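You operate a simulated robot arm through the tools that you are given. There is no shell and no other tool.

Carry out the task below with a simulated two-armed robot. There is one attempt and no reset: what you move stays moved.

TASK
Tip the lot T235 pouch off the tilting shelf into the HELD pocket.
Fine: lay it on the shelf and slide that pocket under the lip before tipping; the shelf ends level; the other pouches stay.

The check looks at the end state, three seconds after you hand in, the way a careful person would. Anything else that was tipped, shoved, dropped, spilled or broken makes it a failure.

THE ROBOT
Two 7-joint arms with fingered hands on one trunk that stands fixed in place. Base frame: the origin is at the foot of the trunk, x ahead of it, y to its left, z up; the work surface is at about z = 80. Readings come in cm, degrees, newtons and seconds.
The left shoulder is at [9.9, 12.8, 108.6], the right one opposite. Each reaches about 115.6 cm from its shoulder. Payload 5 kg a hand.
Tool frame (each hand has its own): the origin (TCP) lies between the finger pads and is the grasp point; the fingertips stand 3.7 cm ahead of it; z points along the fingers, y is the line along which they close. The gripper opens to 12.4 cm; its body begins 4.3 cm behind the TCP. The gripper is a hand of 3 fingers: y runs from the thumb to the fingers, the wrist lies at [-2.1, -11.6, -20.3] in the tool frame, and closing takes about 1.5 s.
Orientation is told as [roll, pitch, yaw] about the base's x, y, z axes, in that order, counted from this pose: with the fingers straight down and the wrist toward the robot, the tool's x, y and z point along [0, 1, 0], [1, 0, 0] and [0, 0, -1] of the base frame.

THE INTERFACE
- The arms move only by the tool arm_command. It takes "left_series", "right_series" or both (then of equal length, played together; a hand with none holds still); each is one flat list of numbers, 7 for each row, row after row: the shift along the base's x, y, z in cm, then the turn, a rotation vector about the base's x, y, z in degrees, then the opening in per cent of the stroke, from 0 (shut) to 100 (fully open). In form: [tx, ty, tz, wx, wy, wz, grip, tx, ty, tz, wx, wy, wz, grip, ...]. A call has 1 to 20 rows; each row is the pose to reach, as a shift and turn from the pose commanded when the call began. Rows are played at 5 a second. More than 5 cm and 8.6 degrees between two rows, or a gripper value outside its range, and nothing of the call is played. A pose out of reach is approached as far as the arm can. The call stops where the force on the tool passes 40 N (or 10 N more than at its start, if that is more) or the arm is blocked; 0.2 s more then pass. Each finger travels about 4.5 cm/s and halts on what it meets, pressing with about 29 N; the grip force reading is that of the motor and also rises with nothing between the fingers. The clock runs only during rows and for 0.2 s after the last one: add rows that repeat a pose to give the fingers time. It gives the time, the measured TCP pose, the force on the tool (base axes), the opening and the grip force at its end, in the units of the frame above (readings bear some noise), with the torque about the TCP (base axes, N m) and any sound that the robot's microphone picked up.
- Cameras (640 x 400 px; columns grow to the right, rows downward): "scene" is now at [25.77, -4.34, 126.25]; the picture's right is [-0.48, -0.88, 0.00], its down [-0.36, 0.20, -0.91] and it looks along [0.80, -0.44, -0.41] (base axes); focal length 234 px, centre (320, 200). "left" rides on the left gripper at [-7.2, -10.4, -15.4] in its tool frame; the picture's right is [-0.83, -0.26, 0.49], its down [0.51, -0.72, 0.47] and it looks along [0.23, 0.64, 0.73] (tool axes); focal length 243 px, centre (320, 200). "right" rides on the right gripper at [7.2, -10.4, -15.4] in its tool frame; the picture's right is [-0.83, 0.26, -0.49], its down [-0.51, -0.72, 0.47] and it looks along [-0.23, 0.64, 0.73] (tool axes); focal length 243 px, centre (320, 200). There is no depth. A picture from a camera that has moved, and an enlarged one, comes with that camera's place and axes in the base frame and with its lens.
- get_image(camera): a new picture of that camera. The clock stands still meanwhile.
- raise_lower(by): moves the trunk up (or, below 0, down) by that many cm; the arms and the scene camera ride with it, the base frame stays. It gives what a move gives, with no picture.
- set_grasp(shape, hand): the hand has 3 fingers and takes this shape, open, in about a second: jaw (thumb against the fingers, like two jaws); tri (thumb and two fingers); tip (a fingertip pinch); poke (one finger out to press); point (the index stretched); flat (the hand flat); cup (the hand cupped); fist (a fist). The gripper value then closes the fingers along that shape, each until it touches; the sizes above hold for jaw. It gives what a move gives, with no picture.
- pan_tilt(pan, tilt): turns the head with the scene camera to pan (to the left, within 80 degrees either way) and tilt (down, from -29 to 69), counted from straight ahead of the robot (the tilt from the chest, where the trunk bows). It gives what a move gives.
- close_up(camera, box): a new picture of the part [left, top, right, bottom] of that camera's present view, enlarged. The clock stands still meanwhile.
- finish_job(): hands the job in; it is judged then, once.

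Places have to be worked out from the pictures, the camera data and where the tool is seen. Open the grippers and draw the arms clear of the work before you hand the job in, unless the task says otherwise.

The tools are called after "Request:" as a command line: name --argument value ..., lists and objects as JSON in quotes. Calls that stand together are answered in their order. arm_command: Moves the arms, as the interface text tells. Its arguments: {"type":"object","properties":{"left_series":{"type":"array","items":{"type":"number"}},"right_series":{"type":"array","items":{"type":"number"}}},"required":[]} The other tools are called the same way: raise_lower (by) moves the trunk up or down; set_grasp (shape, hand) gives the hand a shape; pan_tilt (pan, tilt) turns the head that bears the scene camera; get_image (camera) takes a picture; close_up (camera, box) takes an enlarged picture of a part of a camera's view; finish_job () hands the job in.

At the start:

```text
time: 0.0
left_ee_pos: [68.77, -2.24, 120.91]
left_tool_rot: [0.0, 0.0, 0.0]
left_wrist_force: [-0.1, -0.5, -0.1]
left_wrist_torque: [-0.01, 0.01, -0.01]
left_finger_gap: 12.36
left_finger_force: 0.0
left_shape: jaw
right_ee_pos: [60.51, -58.48, 117.33]
right_tool_rot: [0.1, 0.0, -0.1]
right_wrist_force: [-0.3, 0.3, -0.3]
right_wrist_torque: [-0.01, 0.03, -0.02]
right_finger_gap: 12.36
right_finger_force: 0.1
right_shape: jaw
trunk travel left (down, up): [-27.5, 28.8]
head pan, tilt (commanded): [-28.6, 24.5]
```

scene: 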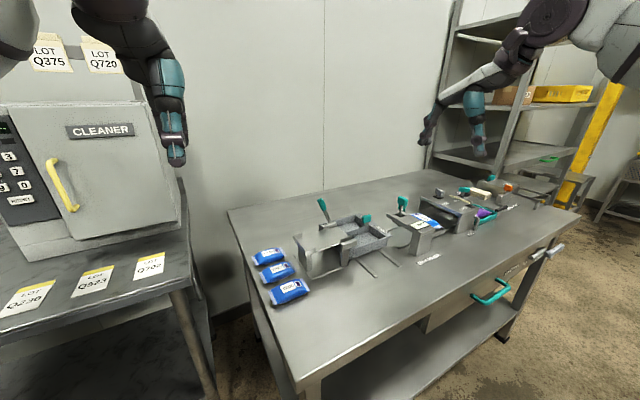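
right: 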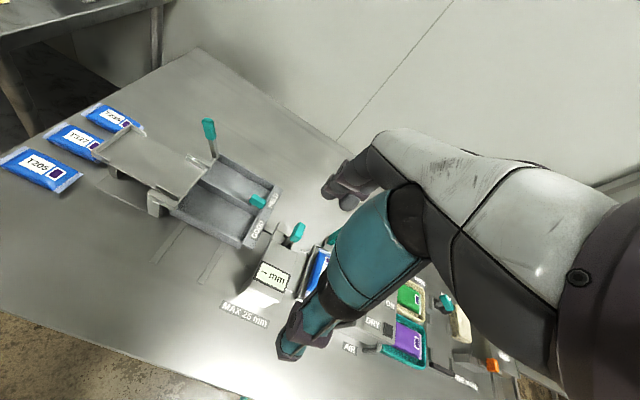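
left: 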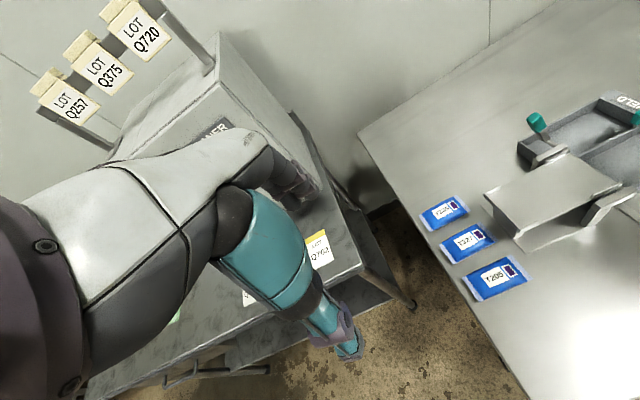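

I see three blue pouches to the left of a tilting shelf, with a pocketed tray on rails behind/right of it. I take close-ups to read the labels and the mechanism.

Request:
close_up --camera "scene" --box '[240, 180, 440, 310]'

Request:
close_up --camera "left" --box '[400, 80, 640, 310]'

Request:
close_up --camera "right" --box '[0, 80, 320, 300]'

```text
3.08 times, centred on (340, 245) of scene
camera zoom: at [25.77, -4.34, 126.25], right [-0.48, -0.88, 0.0], down [-0.36, 0.2, -0.91], along [0.8, -0.44, -0.41], focal length 719 px, centre (258, 62)
```

zoom: 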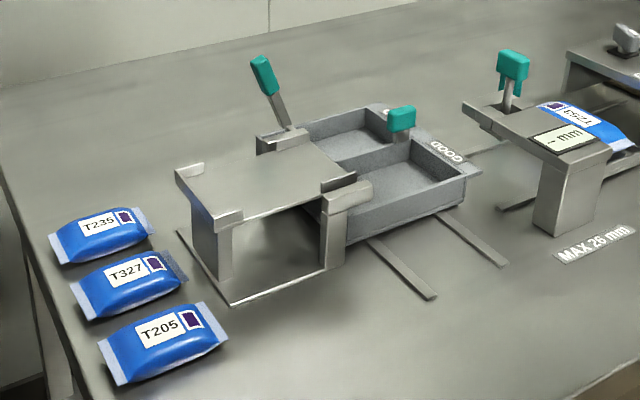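

```text
1.74 times, centred on (520, 195) of left
camera zoom: at [58.47, -9.61, 136.18], right [-0.26, -0.83, -0.49], down [-0.72, 0.51, -0.47], along [0.64, 0.23, -0.73], focal length 422 px, centre (-28, 209)
```

zoom: 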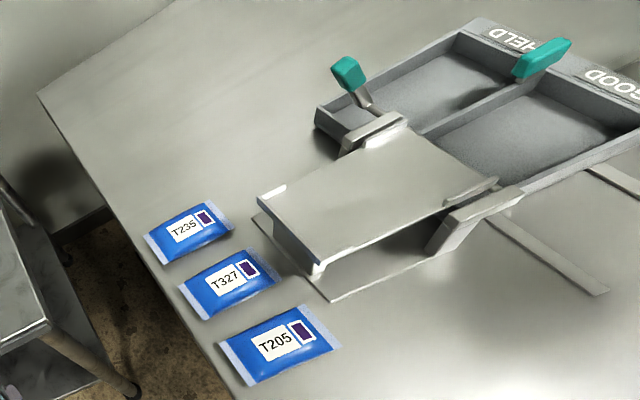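

```text
1.82 times, centred on (160, 190) of right
camera zoom: at [50.14, -51.23, 132.57], right [0.26, -0.83, 0.49], down [-0.72, -0.51, -0.47], along [0.64, -0.23, -0.73], focal length 441 px, centre (611, 218)
```

zoom: 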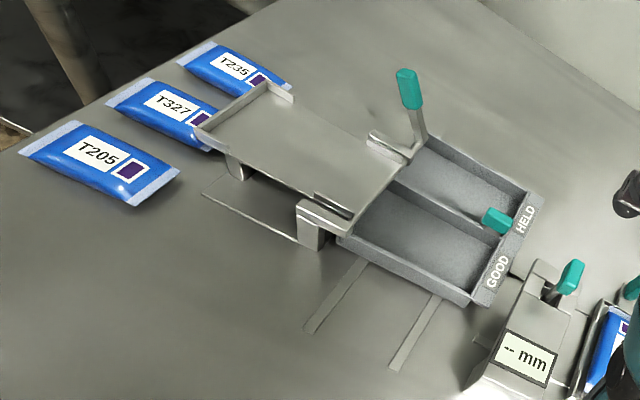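

The pouches lie near y=-18.7 at x≈84 (T235), 76 and 68. The tray looks like it has HELD on the far side and GOOD nearer. I zoom in further to see the shelf, lever and knob details.

Request:
close_up --camera "right" --box '[80, 110, 200, 185]'

Request:
close_up --camera "right" --box '[170, 110, 290, 260]'

Request:
close_up --camera "scene" --box '[290, 190, 400, 265]'

Request:
close_up --camera "left" --box '[410, 180, 550, 310]'

Request:
close_up --camera "left" --box '[500, 80, 640, 260]'

```text
5.33 times, centred on (140, 148) of right
camera zoom: at [50.14, -51.23, 132.57], right [0.26, -0.83, 0.49], down [-0.72, -0.51, -0.47], along [0.64, -0.23, -0.73], focal length 1294 px, centre (1280, 480)
```

zoom: 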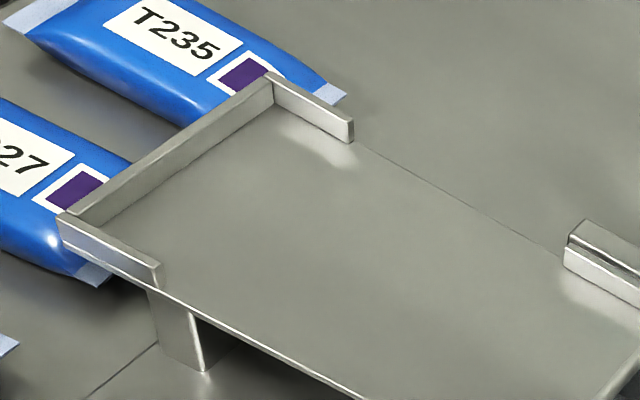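

```text
2.67 times, centred on (230, 185) of right
camera zoom: at [50.14, -51.23, 132.57], right [0.26, -0.83, 0.49], down [-0.72, -0.51, -0.47], along [0.64, -0.23, -0.73], focal length 647 px, centre (560, 240)
```

zoom: 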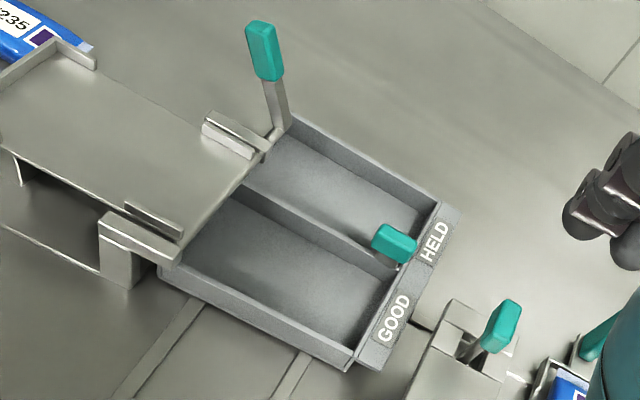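

```text
5.33 times, centred on (345, 228) of scene
camera zoom: at [25.77, -4.34, 126.25], right [-0.48, -0.88, 0.0], down [-0.36, 0.2, -0.91], along [0.8, -0.44, -0.41], focal length 1247 px, centre (187, 53)
```

zoom: 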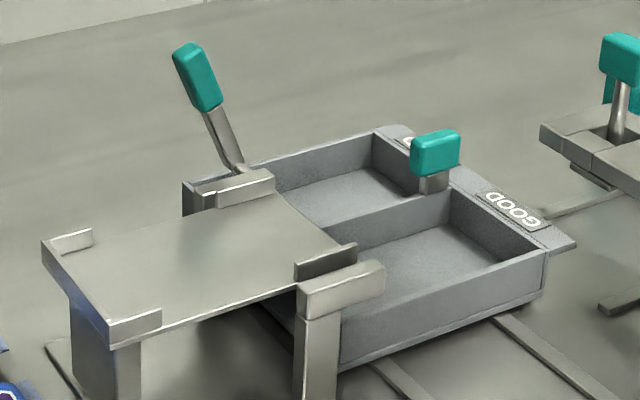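

```text
3.08 times, centred on (480, 245) of left
camera zoom: at [58.47, -9.61, 136.18], right [-0.26, -0.83, -0.49], down [-0.72, 0.51, -0.47], along [0.64, 0.23, -0.73], focal length 746 px, centre (-172, 62)
```

zoom: 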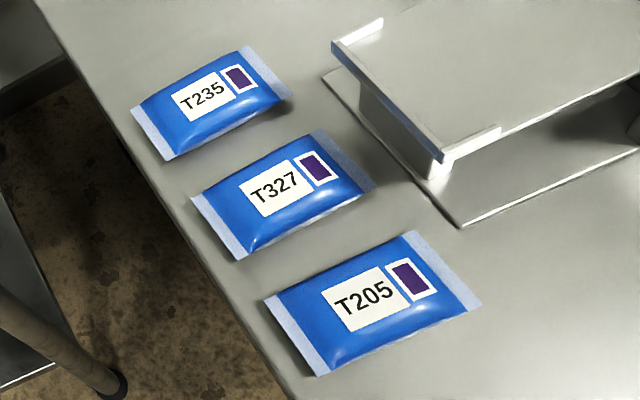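

```text
2.22 times, centred on (570, 170) of left
camera zoom: at [58.47, -9.61, 136.18], right [-0.26, -0.83, -0.49], down [-0.72, 0.51, -0.47], along [0.64, 0.23, -0.73], focal length 539 px, centre (-236, 267)
```

zoom: 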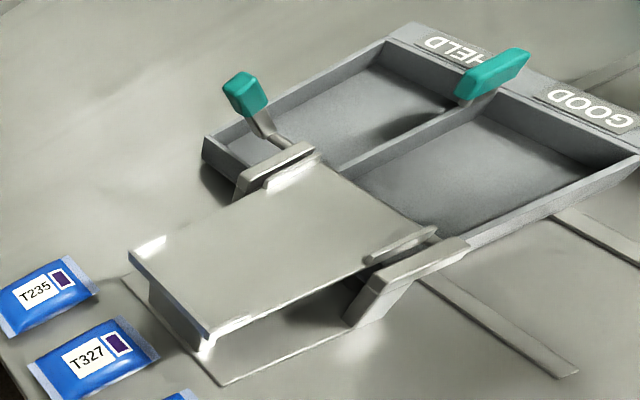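

The lever top is near (84.7,-36.6,96), its pivot near (84,-40,87.5), the shelf spans x 71.8–80.2, y -25 to -40.4 at z≈87.5, and the tray knob is near (80,-52.2,87.3). I look at the hands themselves and the neighbourhood on the right to judge clearances.

Request:
close_up --camera "scene" --box '[400, 60, 520, 180]'

Request:
close_up --camera "right" --box '[220, 130, 540, 380]'

Request:
close_up --camera "left" --box '[180, 120, 400, 380]'

Request:
close_up --camera "scene" --box '[120, 0, 220, 180]'

Request:
close_up --camera "scene" --box '[370, 160, 530, 280]'

```text
3.33 times, centred on (460, 120) of scene
camera zoom: at [25.77, -4.34, 126.25], right [-0.48, -0.88, 0.0], down [-0.36, 0.2, -0.91], along [0.8, -0.44, -0.41], focal length 779 px, centre (-147, 467)
```

zoom: 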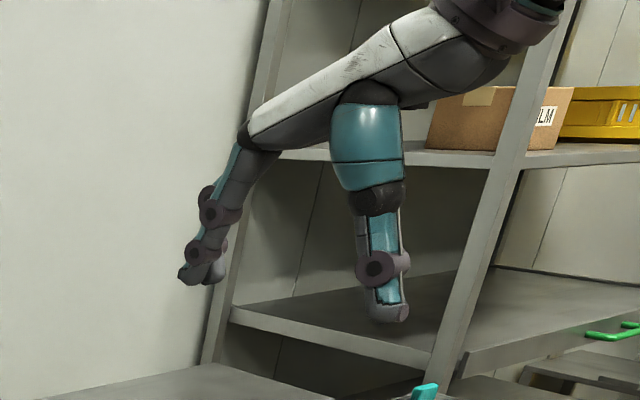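

```text
1.60 times, centred on (380, 255) of right
camera zoom: at [50.14, -51.23, 132.57], right [0.26, -0.83, 0.49], down [-0.72, -0.51, -0.47], along [0.64, -0.23, -0.73], focal length 388 px, centre (224, 112)
```

zoom: 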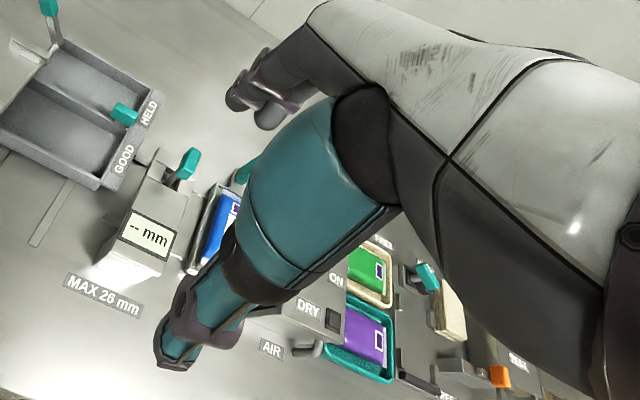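

```text
1.54 times, centred on (290, 250) of left
camera zoom: at [58.47, -9.61, 136.18], right [-0.26, -0.83, -0.49], down [-0.72, 0.51, -0.47], along [0.64, 0.23, -0.73], focal length 373 px, centre (366, 123)
```

zoom: 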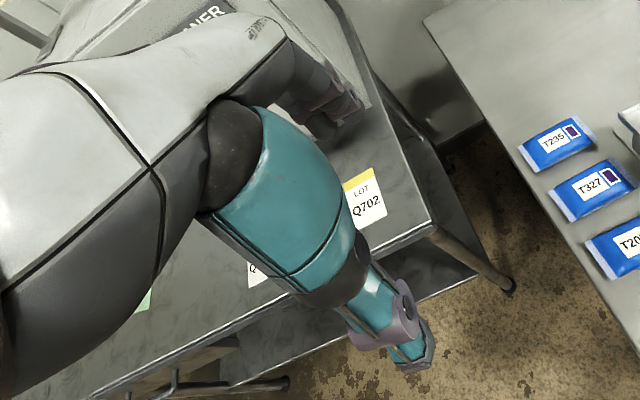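

```text
2.22 times, centred on (170, 90) of scene
camera zoom: at [25.77, -4.34, 126.25], right [-0.48, -0.88, 0.0], down [-0.36, 0.2, -0.91], along [0.8, -0.44, -0.41], focal length 520 px, centre (653, 444)
```

zoom: 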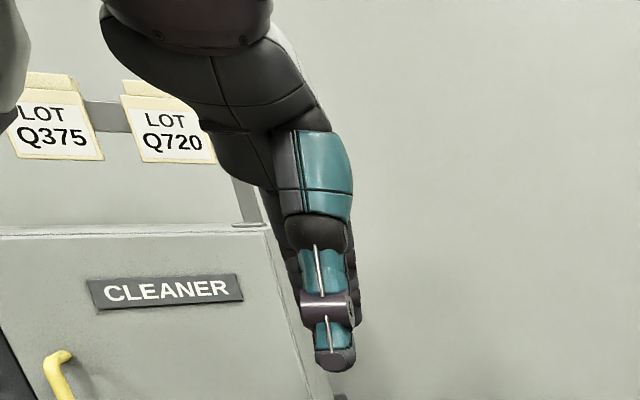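

```text
3.33 times, centred on (450, 220) of scene
camera zoom: at [25.77, -4.34, 126.25], right [-0.48, -0.88, 0.0], down [-0.36, 0.2, -0.91], along [0.8, -0.44, -0.41], focal length 779 px, centre (-113, 133)
```

zoom: 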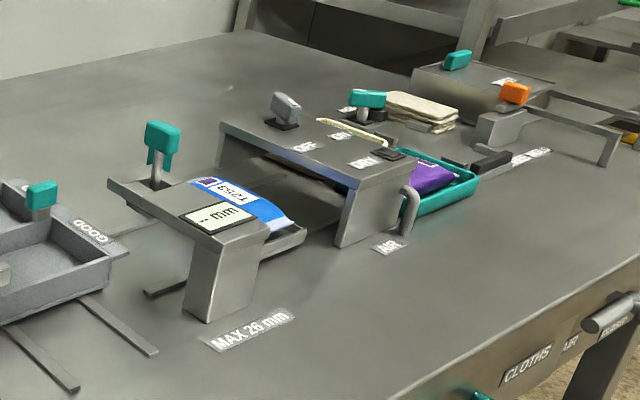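

I judge T235 at centre (84.1,-18.6), about 5.5 cm wide in x, 9.2 cm long in y, with a ~2.3 cm gap to T327. I bring the left hand above T235, part closed, to judge the finger thickness against that gap.

Request:
arm_command --left_series '[2, -2, -2, 0, 0, 0, 90, 4, -4.2, -4, 0, 0, 0, 80, 6, -6.4, -6, 0, 0, 0, 70, 8, -8.6, -8, 0, 0, 0, 62, 10, -10.8, -10, 0, 0, 0, 58, 12, -13, -12, 0, 0, 0, 58, 14, -15, -14, 0, 0, 0, 58, 15.7, -16.4, -16, 0, 0, 0, 58, 15.7, -16.4, -18, 0, 0, 0, 58, 15.7, -16.4, -18, 0, 0, 0, 58]'

Request:
pan_tilt --pan -22 --tilt 30

Request:
get_image --camera "scene"

Request:
get_image --camera "left"

Request:
get_image --camera "right"

```text
time: 2.2
left_ee_pos: [84.48, -18.71, 102.91]
left_tool_rot: [0.0, 0.0, 0.0]
left_wrist_force: [-0.3, 0.1, -0.1]
left_wrist_torque: [-0.02, -0.02, -0.03]
left_finger_gap: 7.22
left_finger_force: 0.0
left_shape: jaw
right_ee_pos: [60.45, -58.52, 117.26]
right_tool_rot: [0.0, -0.1, 0.0]
right_wrist_force: [-0.1, -0.8, 0.3]
right_wrist_torque: [0.0, 0.04, -0.03]
right_finger_gap: 12.34
right_finger_force: 0.1
right_shape: jaw
trunk travel left (down, up): [-27.5, 28.8]
head pan, tilt (commanded): [-28.6, 24.5]
```

```text
time: 2.9
left_ee_pos: [84.59, -18.65, 102.94]
left_tool_rot: [0.1, 0.0, 0.0]
left_wrist_force: [-0.3, -0.4, 0.3]
left_wrist_torque: [0.01, 0.01, 0.0]
left_finger_gap: 7.21
left_finger_force: 0.1
left_shape: jaw
right_ee_pos: [60.57, -58.43, 117.3]
right_tool_rot: [0.1, 0.0, -0.1]
right_wrist_force: [-0.6, 0.3, 0.0]
right_wrist_torque: [-0.01, 0.04, 0.02]
right_finger_gap: 12.33
right_finger_force: 0.2
right_shape: jaw
trunk travel left (down, up): [-27.5, 28.8]
head pan, tilt (commanded): [-22.0, 30.0]
```

```text
taken
camera scene: at [26.06, -3.31, 125.37], right [-0.38, -0.93, 0.0], down [-0.46, 0.19, -0.87], along [0.8, -0.32, -0.5], focal length 234 px, centre (320, 200)
```

scene: 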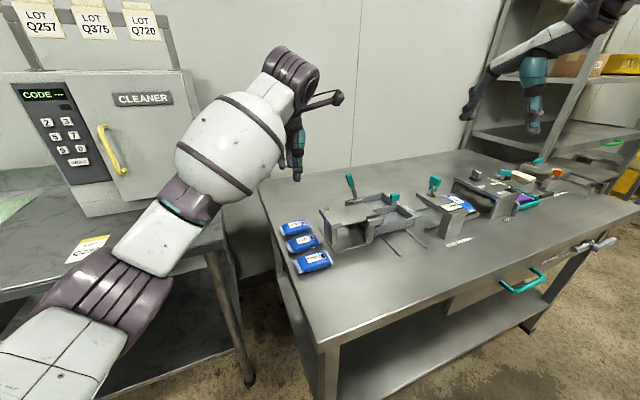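

```text
taken
camera left: at [74.2, -25.96, 118.26], right [-0.26, -0.83, -0.49], down [-0.72, 0.51, -0.47], along [0.64, 0.23, -0.73], focal length 243 px, centre (320, 200)
```

left: 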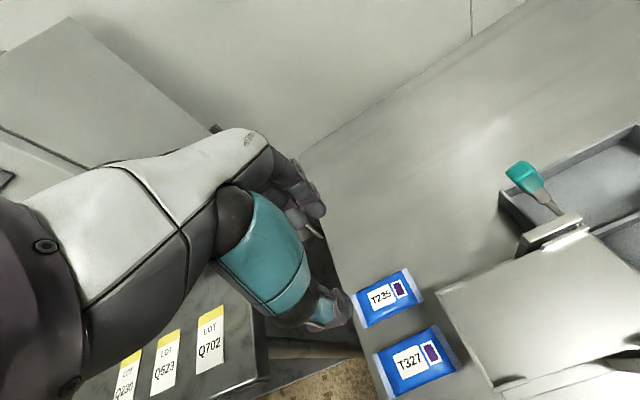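

```text
taken
camera right: at [50.15, -51.23, 132.57], right [0.26, -0.83, 0.49], down [-0.72, -0.51, -0.47], along [0.64, -0.23, -0.73], focal length 243 px, centre (320, 200)
```

right: 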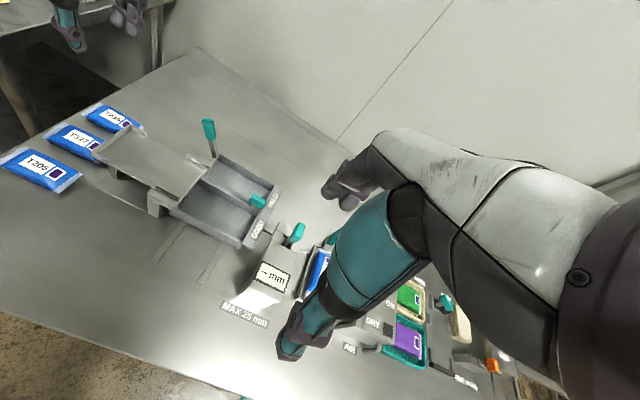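

The left hand hangs above T235; I zoom on its fingers from the right and left cameras to measure their thickness.

Request:
close_up --camera "right" --box '[30, 0, 190, 140]'

Request:
close_up --camera "left" --box '[210, 150, 450, 390]'

Request:
close_up --camera "scene" --box '[240, 80, 360, 280]'

```text
2.86 times, centred on (110, 70) of right
camera zoom: at [50.15, -51.23, 132.57], right [0.26, -0.83, 0.49], down [-0.72, -0.51, -0.47], along [0.64, -0.23, -0.73], focal length 693 px, centre (920, 571)
```

zoom: 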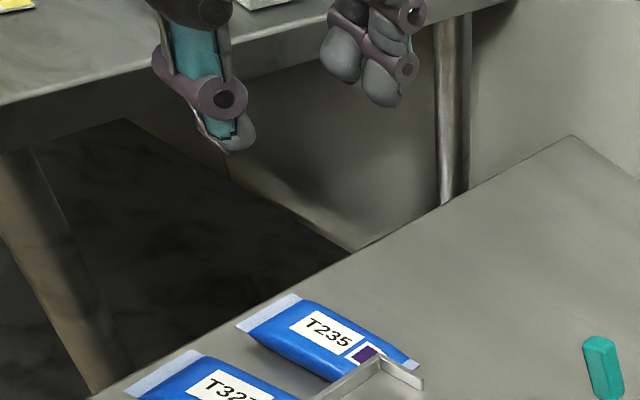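

```text
1.67 times, centred on (330, 270) of left
camera zoom: at [74.2, -25.96, 118.26], right [-0.26, -0.83, -0.49], down [-0.72, 0.51, -0.47], along [0.64, 0.23, -0.73], focal length 404 px, centre (303, 83)
```

zoom: 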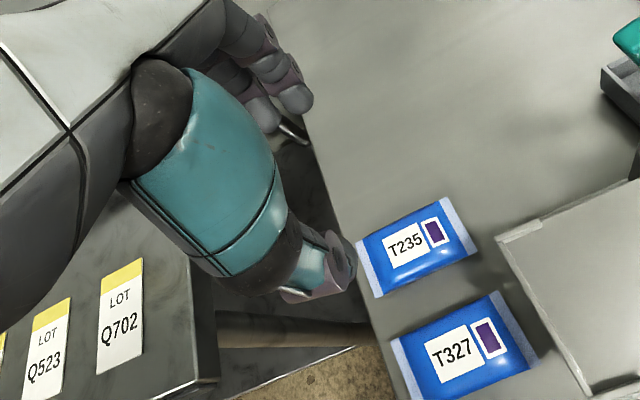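

```text
2.00 times, centred on (300, 180) of scene
camera zoom: at [26.06, -3.31, 125.37], right [-0.38, -0.93, 0.0], down [-0.46, 0.19, -0.87], along [0.8, -0.32, -0.5], focal length 468 px, centre (360, 240)
```

zoom: 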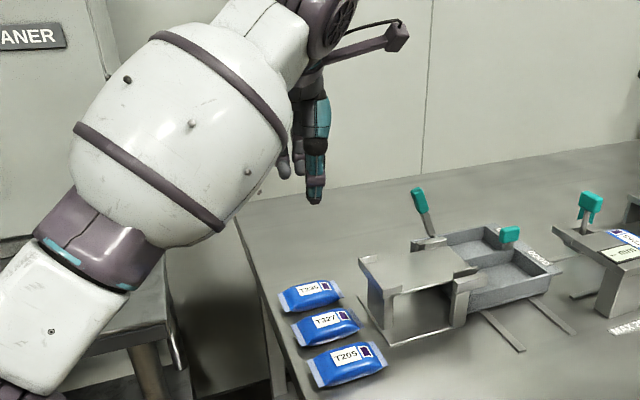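

The thumb is about 2.2 cm thick, too tight for the gap beside T327. I'll instead grip T235 along its length (y): turn the left hand yaw −90° above the pouch and open fully.

Request:
arm_command --left_series '[0, 0, 0, 0, 0, -8.2, 62, 0, 0, 0, 0, 0, -16.4, 66, 0, 0, 0, 0, 0, -24.6, 70, 0, 0, 0, 0, 0, -32.8, 74, 0, 0, 0, 0, 0, -41, 78, 0, 0, 0, 0, 0, -49.2, 82, 0, 0, 0, 0, 0, -57.4, 86, 0, 0, 0, 0, 0, -65.6, 90, 0, 0, 0, 0, 0, -73.8, 95, 0, 0, 0, 0, 0, -82, 100, 0, 0, 0, 0, 0, -90, 100, 0, 0, 0, 0, 0, -90, 100]'

Request:
get_image --camera "left"

Request:
get_image --camera "scene"

Request:
close_up --camera "right" --box '[0, 0, 200, 200]'

```text
time: 5.5
left_ee_pos: [84.52, -18.7, 102.76]
left_tool_rot: [-0.1, 0.0, -90.1]
left_wrist_force: [-0.9, 0.6, 0.3]
left_wrist_torque: [0.01, 0.03, -0.01]
left_finger_gap: 12.35
left_finger_force: 0.2
left_shape: jaw
right_ee_pos: [60.59, -58.5, 117.34]
right_tool_rot: [0.0, 0.0, -0.1]
right_wrist_force: [-0.1, -0.3, 0.1]
right_wrist_torque: [0.01, 0.02, 0.0]
right_finger_gap: 12.34
right_finger_force: 0.1
right_shape: jaw
trunk travel left (down, up): [-27.5, 28.8]
head pan, tilt (commanded): [-22.0, 30.0]
```

```text
taken
camera left: at [77.33, -8.34, 118.19], right [-0.83, 0.26, -0.49], down [0.51, 0.72, -0.47], along [0.23, -0.64, -0.73], focal length 243 px, centre (320, 200)
```

left: 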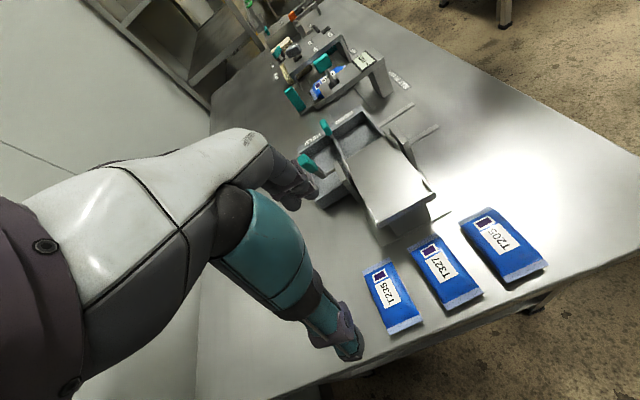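

```text
taken
camera scene: at [26.05, -3.29, 125.37], right [-0.37, -0.93, 0.0], down [-0.46, 0.19, -0.87], along [0.8, -0.32, -0.5], focal length 234 px, centre (320, 200)
```

scene: 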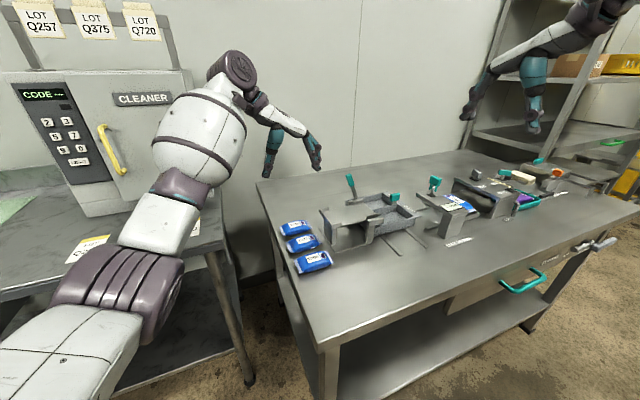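

```text
2.00 times, centred on (100, 100) of right
camera zoom: at [50.14, -51.21, 132.58], right [0.26, -0.83, 0.49], down [-0.72, -0.51, -0.47], along [0.64, -0.23, -0.73], focal length 485 px, centre (760, 400)
```

zoom: 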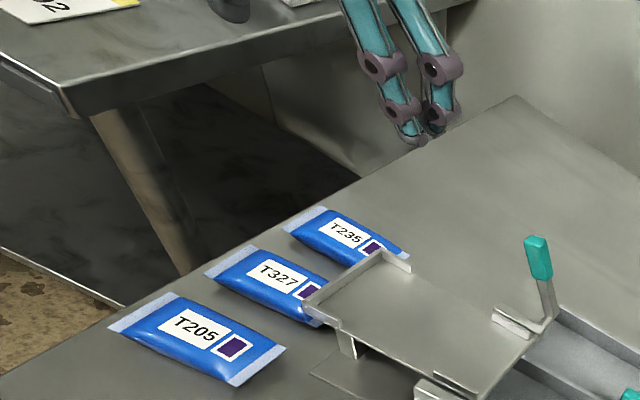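

The hand is turned and open, clear of everything. I zoom on T235 with the left camera to refine its position and see the seals and height.

Request:
close_up --camera "left" --box '[340, 200, 560, 350]'

Request:
close_up --camera "scene" --box '[265, 205, 345, 280]'

Request:
close_up --camera "right" --box '[0, 90, 160, 210]'

```text
2.67 times, centred on (450, 275) of left
camera zoom: at [77.33, -8.34, 118.19], right [-0.83, 0.26, -0.49], down [0.51, 0.72, -0.47], along [0.23, -0.64, -0.73], focal length 647 px, centre (-27, 0)
```

zoom: 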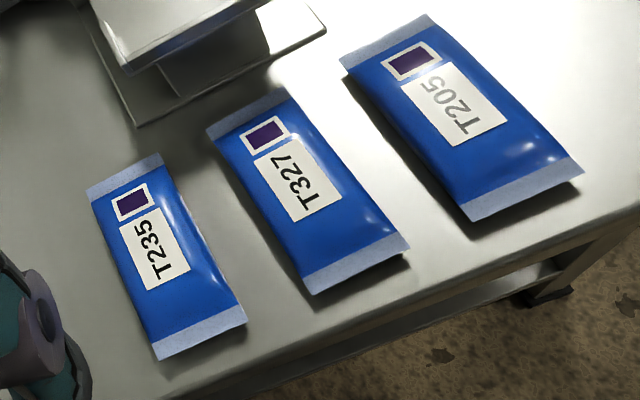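

```text
5.33 times, centred on (305, 242) of scene
camera zoom: at [26.05, -3.29, 125.37], right [-0.37, -0.93, 0.0], down [-0.46, 0.19, -0.87], along [0.8, -0.32, -0.5], focal length 1247 px, centre (400, -27)
```

zoom: 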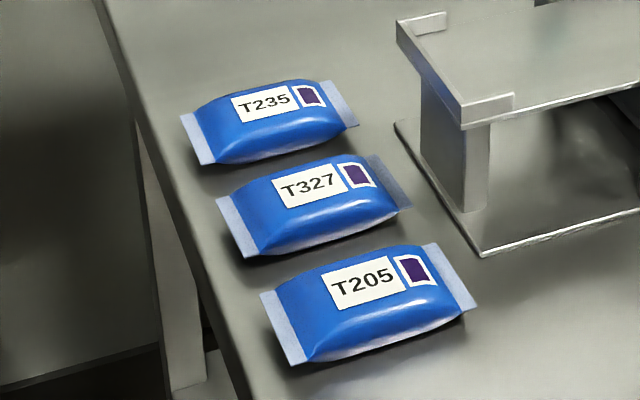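

```text
3.33 times, centred on (80, 150) of right
camera zoom: at [50.14, -51.21, 132.58], right [0.26, -0.83, 0.49], down [-0.72, -0.51, -0.47], along [0.64, -0.23, -0.73], focal length 809 px, centre (1120, 367)
```

zoom: 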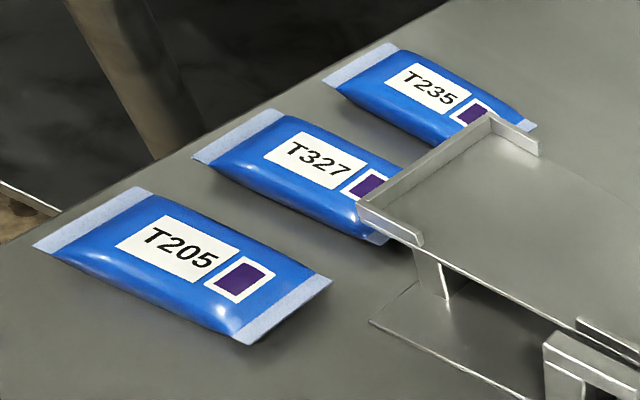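

T235 measures x 81.4–86.5, y −23.3 to −13.8, centre (84.0,-18.55), seals around z≈81. I descend to z≈88 with ~93% opening and check before the last stretch.

Request:
arm_command --left_series '[0, 0.1, -2, 0, 0, 0, 98, 0, 0.1, -4, 0, 0, 0, 96, 0, 0.1, -6, 0, 0, 0, 94, 0, 0.1, -8, 0, 0, 0, 94, 0, 0.1, -10, 0, 0, 0, 94, 0, 0.1, -12, 0, 0, 0, 94, 0, 0.1, -13.5, 0, 0, 0, 94, 0, 0.1, -14.5, 0, 0, 0, 94, 0, 0.1, -14.5, 0, 0, 0, 94]'

Request:
close_up --camera "right" --box '[0, 20, 240, 200]'

Request:
close_up --camera "scene" --box '[220, 120, 380, 270]'

Request:
get_image --camera "left"

```text
time: 7.5
left_ee_pos: [84.51, -18.72, 88.35]
left_tool_rot: [0.0, 0.0, -90.1]
left_wrist_force: [-0.1, -0.4, -0.5]
left_wrist_torque: [-0.01, 0.0, 0.01]
left_finger_gap: 11.71
left_finger_force: 0.0
left_shape: jaw
right_ee_pos: [60.54, -58.57, 117.37]
right_tool_rot: [0.0, 0.0, -0.1]
right_wrist_force: [0.2, 0.0, -1.1]
right_wrist_torque: [0.01, 0.01, 0.02]
right_finger_gap: 12.35
right_finger_force: 0.0
right_shape: jaw
trunk travel left (down, up): [-27.5, 28.8]
head pan, tilt (commanded): [-22.0, 30.0]
```

```text
2.22 times, centred on (120, 110) of right
camera zoom: at [50.13, -51.23, 132.58], right [0.26, -0.83, 0.49], down [-0.72, -0.51, -0.47], along [0.64, -0.23, -0.73], focal length 539 px, centre (764, 400)
```

zoom: 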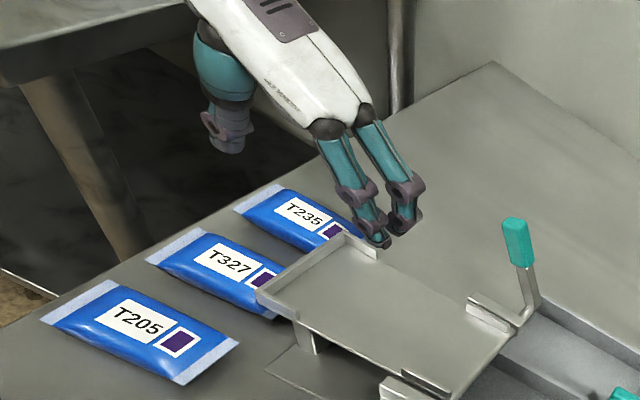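

```text
2.67 times, centred on (300, 195) of scene
camera zoom: at [26.05, -3.31, 125.38], right [-0.37, -0.93, 0.0], down [-0.46, 0.19, -0.87], along [0.8, -0.32, -0.5], focal length 623 px, centre (373, 213)
```

zoom: 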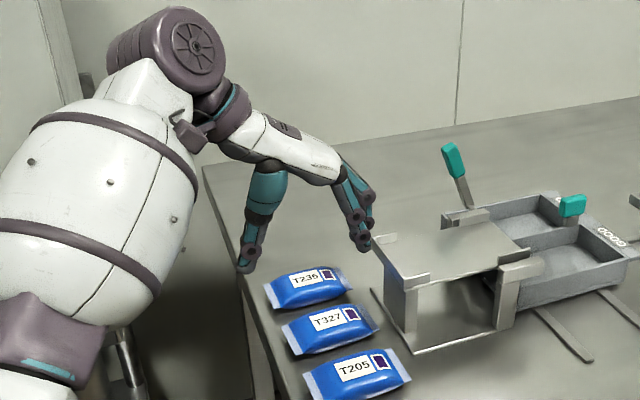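

```text
taken
camera left: at [77.3, -8.25, 103.72], right [-0.83, 0.26, -0.49], down [0.51, 0.72, -0.47], along [0.23, -0.64, -0.73], focal length 243 px, centre (320, 200)
```

left: 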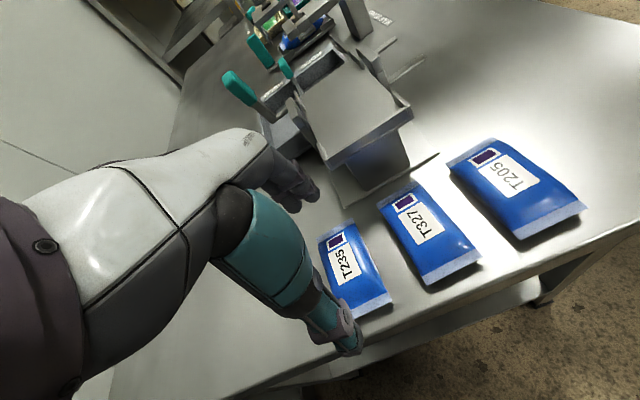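

Tips at z≈84.6 clear the shelf, T327 and base plate. I go down the remaining 3.9 cm to bring the tips to ≈80.8 and then close gently on the pouch's ends.

Request:
arm_command --left_series '[0, 0.1, -1.3, 0, 0, 0, 94, 0, 0.1, -2.6, 0, 0, 0, 94, 0, 0.1, -3.4, 0, 0, 0, 94, 0, 0.1, -3.9, 0, 0, 0, 94, 0, 0.1, -3.9, 0, 0, 0, 94]'

Request:
close_up --camera "right" --box '[60, 60, 180, 150]'

Request:
close_up --camera "left" --box '[240, 140, 440, 380]'

Request:
close_up --camera "scene" --box '[270, 160, 350, 250]'

```text
time: 8.7
left_ee_pos: [84.58, -18.51, 84.42]
left_tool_rot: [0.0, 0.0, -90.0]
left_wrist_force: [-0.9, 0.5, 0.2]
left_wrist_torque: [-0.01, 0.04, 0.01]
left_finger_gap: 11.69
left_finger_force: 0.1
left_shape: jaw
right_ee_pos: [60.53, -58.47, 117.27]
right_tool_rot: [0.0, -0.1, -0.1]
right_wrist_force: [-0.3, -0.2, -0.4]
right_wrist_torque: [0.01, -0.03, 0.01]
right_finger_gap: 12.36
right_finger_force: 0.1
right_shape: jaw
trunk travel left (down, up): [-27.5, 28.8]
head pan, tilt (commanded): [-22.0, 30.0]
```

```text
4.44 times, centred on (120, 105) of right
camera zoom: at [50.13, -51.23, 132.58], right [0.26, -0.83, 0.49], down [-0.72, -0.51, -0.47], along [0.64, -0.23, -0.73], focal length 1078 px, centre (1209, 622)
```

zoom: 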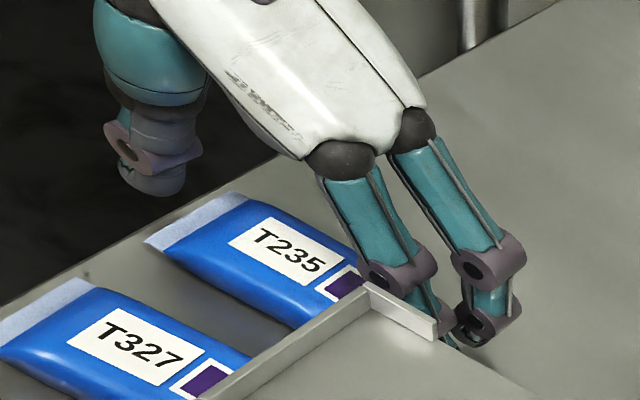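

```text
1.67 times, centred on (340, 260) of left
camera zoom: at [77.33, -8.15, 99.79], right [-0.83, 0.26, -0.49], down [0.51, 0.72, -0.47], along [0.23, -0.64, -0.73], focal length 404 px, centre (287, 100)
```

zoom: 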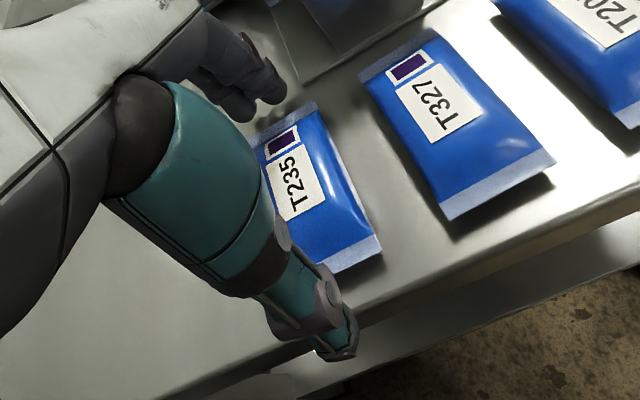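

```text
4.44 times, centred on (310, 205) of scene
camera zoom: at [26.05, -3.31, 125.38], right [-0.37, -0.93, 0.0], down [-0.46, 0.19, -0.87], along [0.8, -0.32, -0.5], focal length 1039 px, centre (364, 178)
```

zoom: 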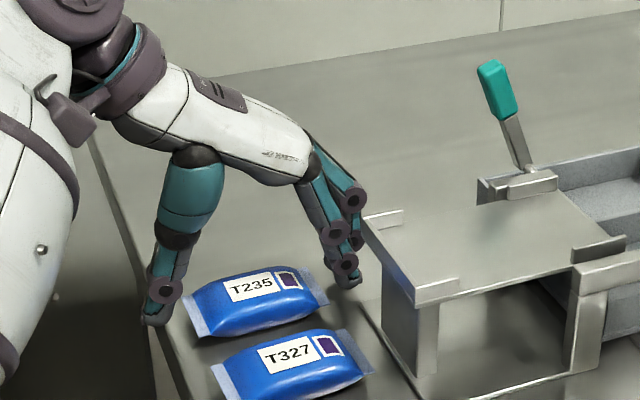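

The fingers bracket both ends of T235 without touching anything. I close gradually to grip it.

Request:
arm_command --left_series '[0, 0, 0, 0, 0, 0, 86, 0, 0, 0, 0, 0, 0, 80, 0, 0, 0, 0, 0, 0, 75, 0, 0, 0, 0, 0, 0, 70, 0, 0, 0, 0, 0, 0, 65, 0, 0, 0, 0, 0, 0, 65, 0, 0, 0, 0, 0, 0, 65]'

Request:
close_up --camera "right" --box '[60, 60, 180, 150]'

Request:
close_up --camera "left" --box '[240, 140, 440, 380]'

Request:
close_up --camera "scene" --box '[270, 160, 350, 250]'

```text
time: 10.3
left_ee_pos: [84.45, -18.47, 84.49]
left_tool_rot: [0.1, 0.1, -90.0]
left_wrist_force: [0.3, 0.3, 4.1]
left_wrist_torque: [0.1, 0.03, 0.03]
left_finger_gap: 8.76
left_finger_force: 29.3
left_shape: jaw
right_ee_pos: [60.47, -58.36, 117.28]
right_tool_rot: [0.0, -0.1, -0.1]
right_wrist_force: [0.0, 0.2, 0.0]
right_wrist_torque: [0.04, -0.03, 0.0]
right_finger_gap: 12.34
right_finger_force: 0.0
right_shape: jaw
trunk travel left (down, up): [-27.5, 28.8]
head pan, tilt (commanded): [-22.0, 30.0]
```

```text
4.44 times, centred on (120, 105) of right
camera zoom: at [50.1, -51.22, 132.59], right [0.26, -0.83, 0.49], down [-0.72, -0.51, -0.47], along [0.64, -0.23, -0.73], focal length 1078 px, centre (1209, 622)
```

zoom: 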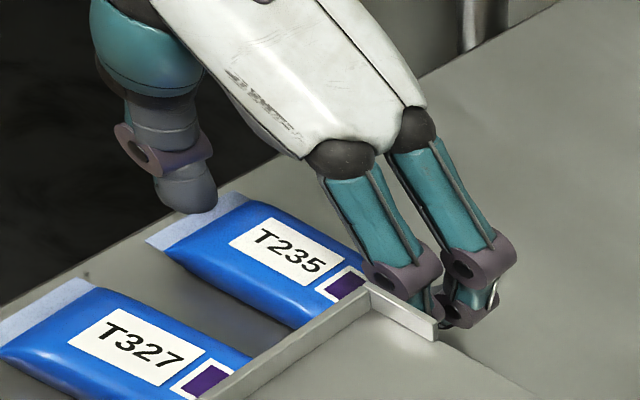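

```text
1.67 times, centred on (340, 260) of left
camera zoom: at [77.3, -8.15, 99.85], right [-0.83, 0.26, -0.49], down [0.51, 0.72, -0.47], along [0.23, -0.64, -0.73], focal length 404 px, centre (287, 100)
```

zoom: 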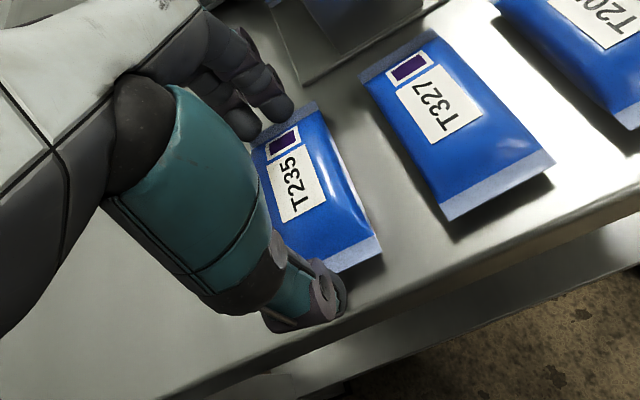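

```text
4.44 times, centred on (310, 205) of scene
camera zoom: at [26.02, -3.3, 125.38], right [-0.37, -0.93, 0.0], down [-0.46, 0.19, -0.87], along [0.8, -0.32, -0.5], focal length 1039 px, centre (364, 178)
```

zoom: 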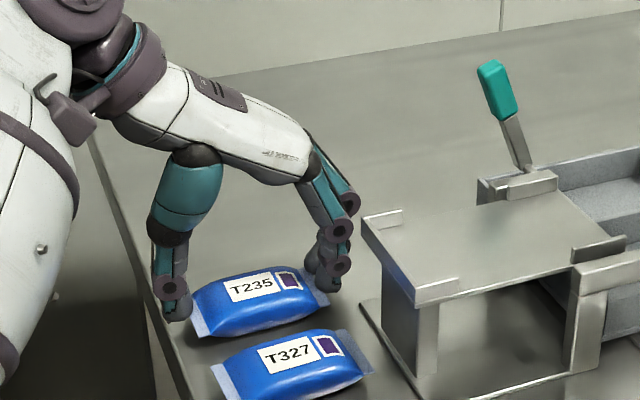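

The fingers halted at 8.76 cm with 29 N on the pouch. I lift 3 cm and check that it comes along.

Request:
arm_command --left_series '[0, 0, 0.6, 0, 0, 0, 63, 0, 0, 1.4, 0, 0, 0, 63, 0, 0, 2.2, 0, 0, 0, 63, 0, 0, 3, 0, 0, 0, 63, 0, 0, 3, 0, 0, 0, 63]'

Request:
close_up --camera "right" --box '[60, 40, 200, 150]'

Request:
close_up --camera "scene" --box '[260, 150, 360, 260]'

```text
time: 11.5
left_ee_pos: [84.43, -18.47, 87.28]
left_tool_rot: [0.0, 0.0, -89.9]
left_wrist_force: [0.3, -1.0, 0.1]
left_wrist_torque: [0.0, 0.04, -0.01]
left_finger_gap: 4.99
left_finger_force: 29.0
left_shape: jaw
right_ee_pos: [60.46, -58.52, 117.26]
right_tool_rot: [0.0, -0.1, -0.1]
right_wrist_force: [0.5, -0.5, 0.1]
right_wrist_torque: [-0.01, -0.02, -0.01]
right_finger_gap: 12.34
right_finger_force: 0.1
right_shape: jaw
trunk travel left (down, up): [-27.5, 28.8]
head pan, tilt (commanded): [-22.0, 30.0]
```

```text
3.64 times, centred on (130, 95) of right
camera zoom: at [50.12, -51.24, 132.57], right [0.26, -0.83, 0.49], down [-0.72, -0.51, -0.47], along [0.64, -0.23, -0.73], focal length 882 px, centre (1011, 582)
```

zoom: 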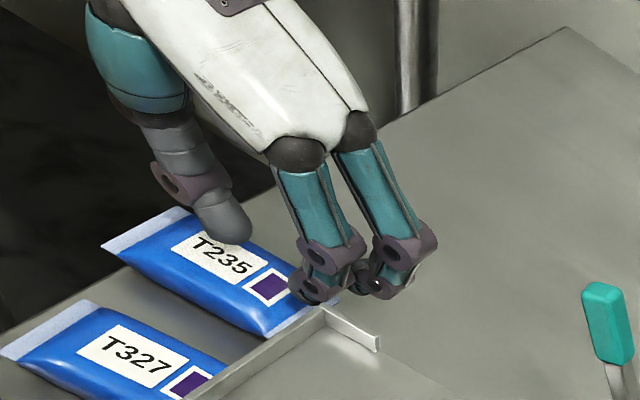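

```text
3.64 times, centred on (310, 205) of scene
camera zoom: at [26.04, -3.32, 125.37], right [-0.37, -0.93, 0.0], down [-0.46, 0.19, -0.87], along [0.8, -0.32, -0.5], focal length 850 px, centre (356, 182)
```

zoom: 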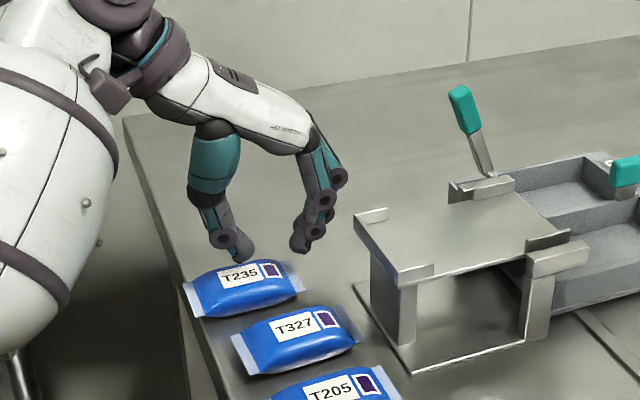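

The fingertips slipped off the tapered ends, so the pouch stayed on the table. I open, raise a little, and look at where it lies now.

Request:
arm_command --left_series '[0, 0, 1, 0, 0, 0, 70, 0, 0, 3, 0, 0, 0, 80, 0, 0, 6, 0, 0, 0, 90, 0, 0, 9, 0, 0, 0, 94, 0, 0, 12, 0, 0, 0, 94, 0, 0, 14, 0, 0, 0, 94, 0, 0, 14, 0, 0, 0, 94]'

Request:
close_up --camera "left" --box '[340, 200, 560, 350]'

Request:
close_up --camera "right" --box '[0, 80, 160, 200]'

Request:
close_up --camera "scene" --box '[265, 205, 345, 280]'

```text
time: 13.1
left_ee_pos: [84.54, -18.44, 101.4]
left_tool_rot: [-0.1, 0.1, -90.0]
left_wrist_force: [0.4, -0.3, 1.2]
left_wrist_torque: [0.03, 0.01, 0.02]
left_finger_gap: 11.61
left_finger_force: 0.1
left_shape: jaw
right_ee_pos: [60.61, -58.47, 117.3]
right_tool_rot: [0.0, 0.1, -0.1]
right_wrist_force: [0.2, -0.1, 0.9]
right_wrist_torque: [-0.04, 0.01, 0.01]
right_finger_gap: 12.35
right_finger_force: 0.1
right_shape: jaw
trunk travel left (down, up): [-27.5, 28.8]
head pan, tilt (commanded): [-22.0, 30.0]
```

```text
2.67 times, centred on (450, 275) of left
camera zoom: at [77.41, -8.07, 116.76], right [-0.83, 0.26, -0.49], down [0.51, 0.72, -0.47], along [0.23, -0.64, -0.73], focal length 647 px, centre (-27, 0)
```

zoom: 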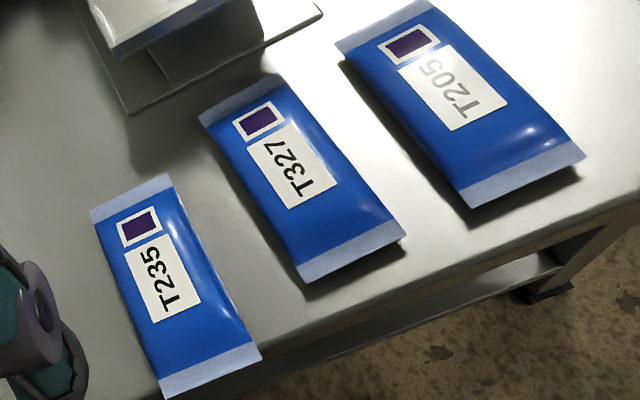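

```text
3.33 times, centred on (80, 140) of right
camera zoom: at [50.17, -51.23, 132.55], right [0.26, -0.83, 0.49], down [-0.72, -0.51, -0.47], along [0.64, -0.23, -0.73], focal length 809 px, centre (1120, 400)
```

zoom: 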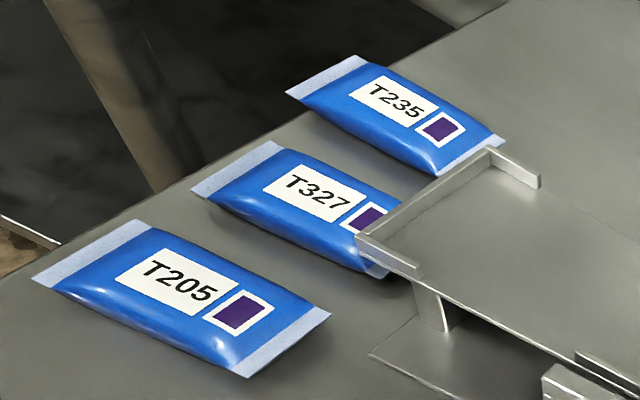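

```text
5.33 times, centred on (305, 242) of scene
camera zoom: at [26.09, -3.31, 125.36], right [-0.37, -0.93, 0.0], down [-0.46, 0.19, -0.87], along [0.8, -0.32, -0.5], focal length 1247 px, centre (400, -27)
```

zoom: 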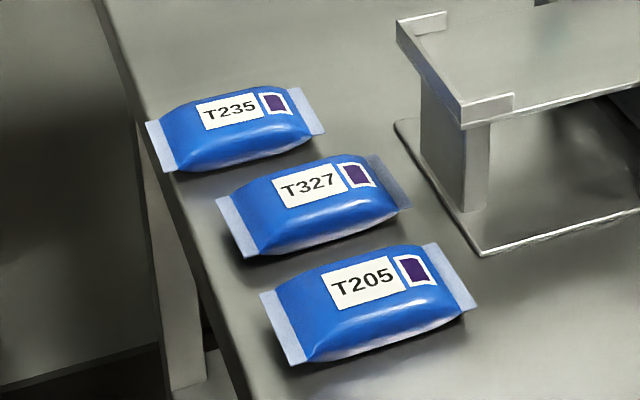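

T235 now lies at centre (84.0,-16.5), close to the left table edge; T327 and T205 did not move. I'll grip the ends again lower down, only to drag it flat on the table away from T327 (+x, and back to −y), so a cross-wise grip will fit afterwards.

Request:
arm_command --left_series '[0, 1.05, -2, 0, 0, 0, 98, 0, 1.05, -4.5, 0, 0, 0, 100, 0, 1.05, -7, 0, 0, 0, 100, 0, 1.05, -9.5, 0, 0, 0, 100, 0, 1.05, -12, 0, 0, 0, 100, 0, 1.05, -14, 0, 0, 0, 100, 0, 1.05, -15.5, 0, 0, 0, 100, 0, 1.05, -16.5, 0, 0, 0, 100, 0, 1.05, -17.1, 0, 0, 0, 100, 0, 1.05, -17.1, 0, 0, 0, 100]'

Request:
close_up --camera "scene" --box '[260, 150, 360, 260]'

Request:
close_up --camera "right" --box '[60, 40, 200, 150]'

```text
time: 15.3
left_ee_pos: [84.58, -17.47, 84.2]
left_tool_rot: [0.0, -0.1, -89.9]
left_wrist_force: [0.1, -0.5, -0.2]
left_wrist_torque: [-0.01, 0.02, 0.04]
left_finger_gap: 12.37
left_finger_force: 0.1
left_shape: jaw
right_ee_pos: [60.4, -58.4, 117.29]
right_tool_rot: [0.1, 0.1, 0.0]
right_wrist_force: [-1.0, 0.4, -1.6]
right_wrist_torque: [0.02, -0.03, 0.01]
right_finger_gap: 12.37
right_finger_force: 0.1
right_shape: jaw
trunk travel left (down, up): [-27.5, 28.8]
head pan, tilt (commanded): [-22.0, 30.0]
```

```text
3.64 times, centred on (310, 205) of scene
camera zoom: at [26.05, -3.31, 125.37], right [-0.37, -0.93, 0.0], down [-0.46, 0.19, -0.87], along [0.8, -0.32, -0.5], focal length 850 px, centre (356, 182)
```

zoom: 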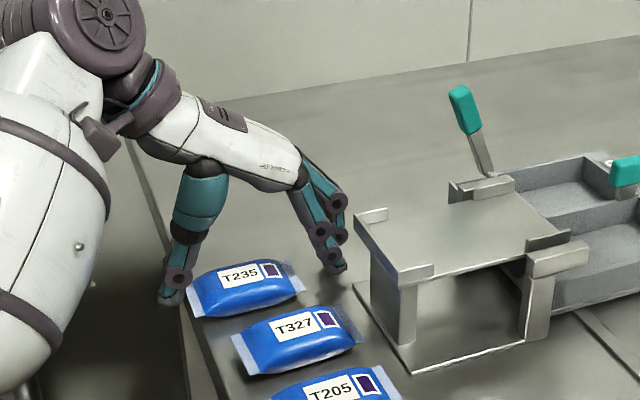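

```text
3.64 times, centred on (130, 95) of right
camera zoom: at [50.14, -51.23, 132.57], right [0.26, -0.83, 0.49], down [-0.72, -0.51, -0.47], along [0.64, -0.23, -0.73], focal length 882 px, centre (1011, 582)
```

zoom: 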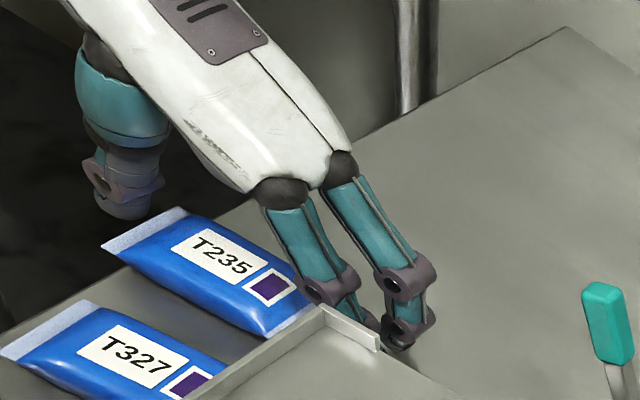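

Both hand sides bracket the pouch. I close until contact while staying low.

Request:
arm_command --left_series '[0, 0, 0, 0, 0, 0, 92, 0, 0, 0, 0, 0, 0, 86, 0, 0, 0, 0, 0, 0, 80, 0, 0, 0, 0, 0, 0, 76, 0, 0, 0, 0, 0, 0, 73, 0, 0, 0, 0, 0, 0, 73]'

Request:
close_up --camera "scene" --box '[260, 150, 360, 260]'

```text
time: 16.7
left_ee_pos: [84.5, -17.51, 84.26]
left_tool_rot: [-0.1, 0.0, -89.8]
left_wrist_force: [0.2, 0.9, 1.2]
left_wrist_torque: [0.06, 0.03, -0.02]
left_finger_gap: 8.84
left_finger_force: 29.4
left_shape: jaw
right_ee_pos: [60.49, -58.43, 117.24]
right_tool_rot: [0.0, 0.0, -0.1]
right_wrist_force: [-0.7, 0.0, -0.1]
right_wrist_torque: [0.01, 0.01, 0.01]
right_finger_gap: 12.35
right_finger_force: 0.1
right_shape: jaw
trunk travel left (down, up): [-27.5, 28.8]
head pan, tilt (commanded): [-22.0, 30.0]
```

```text
3.64 times, centred on (310, 205) of scene
camera zoom: at [26.05, -3.31, 125.38], right [-0.37, -0.93, 0.0], down [-0.46, 0.19, -0.87], along [0.8, -0.32, -0.5], focal length 850 px, centre (356, 182)
```

zoom: 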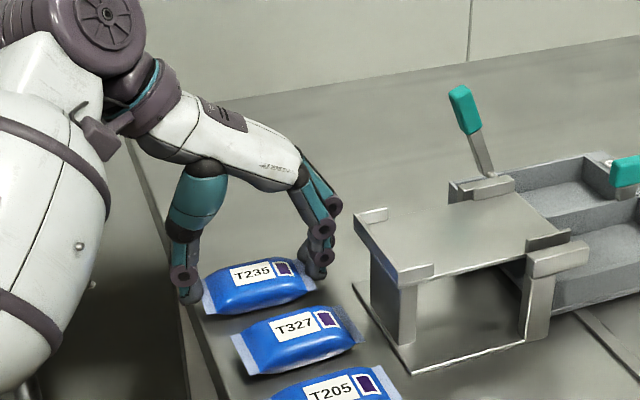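

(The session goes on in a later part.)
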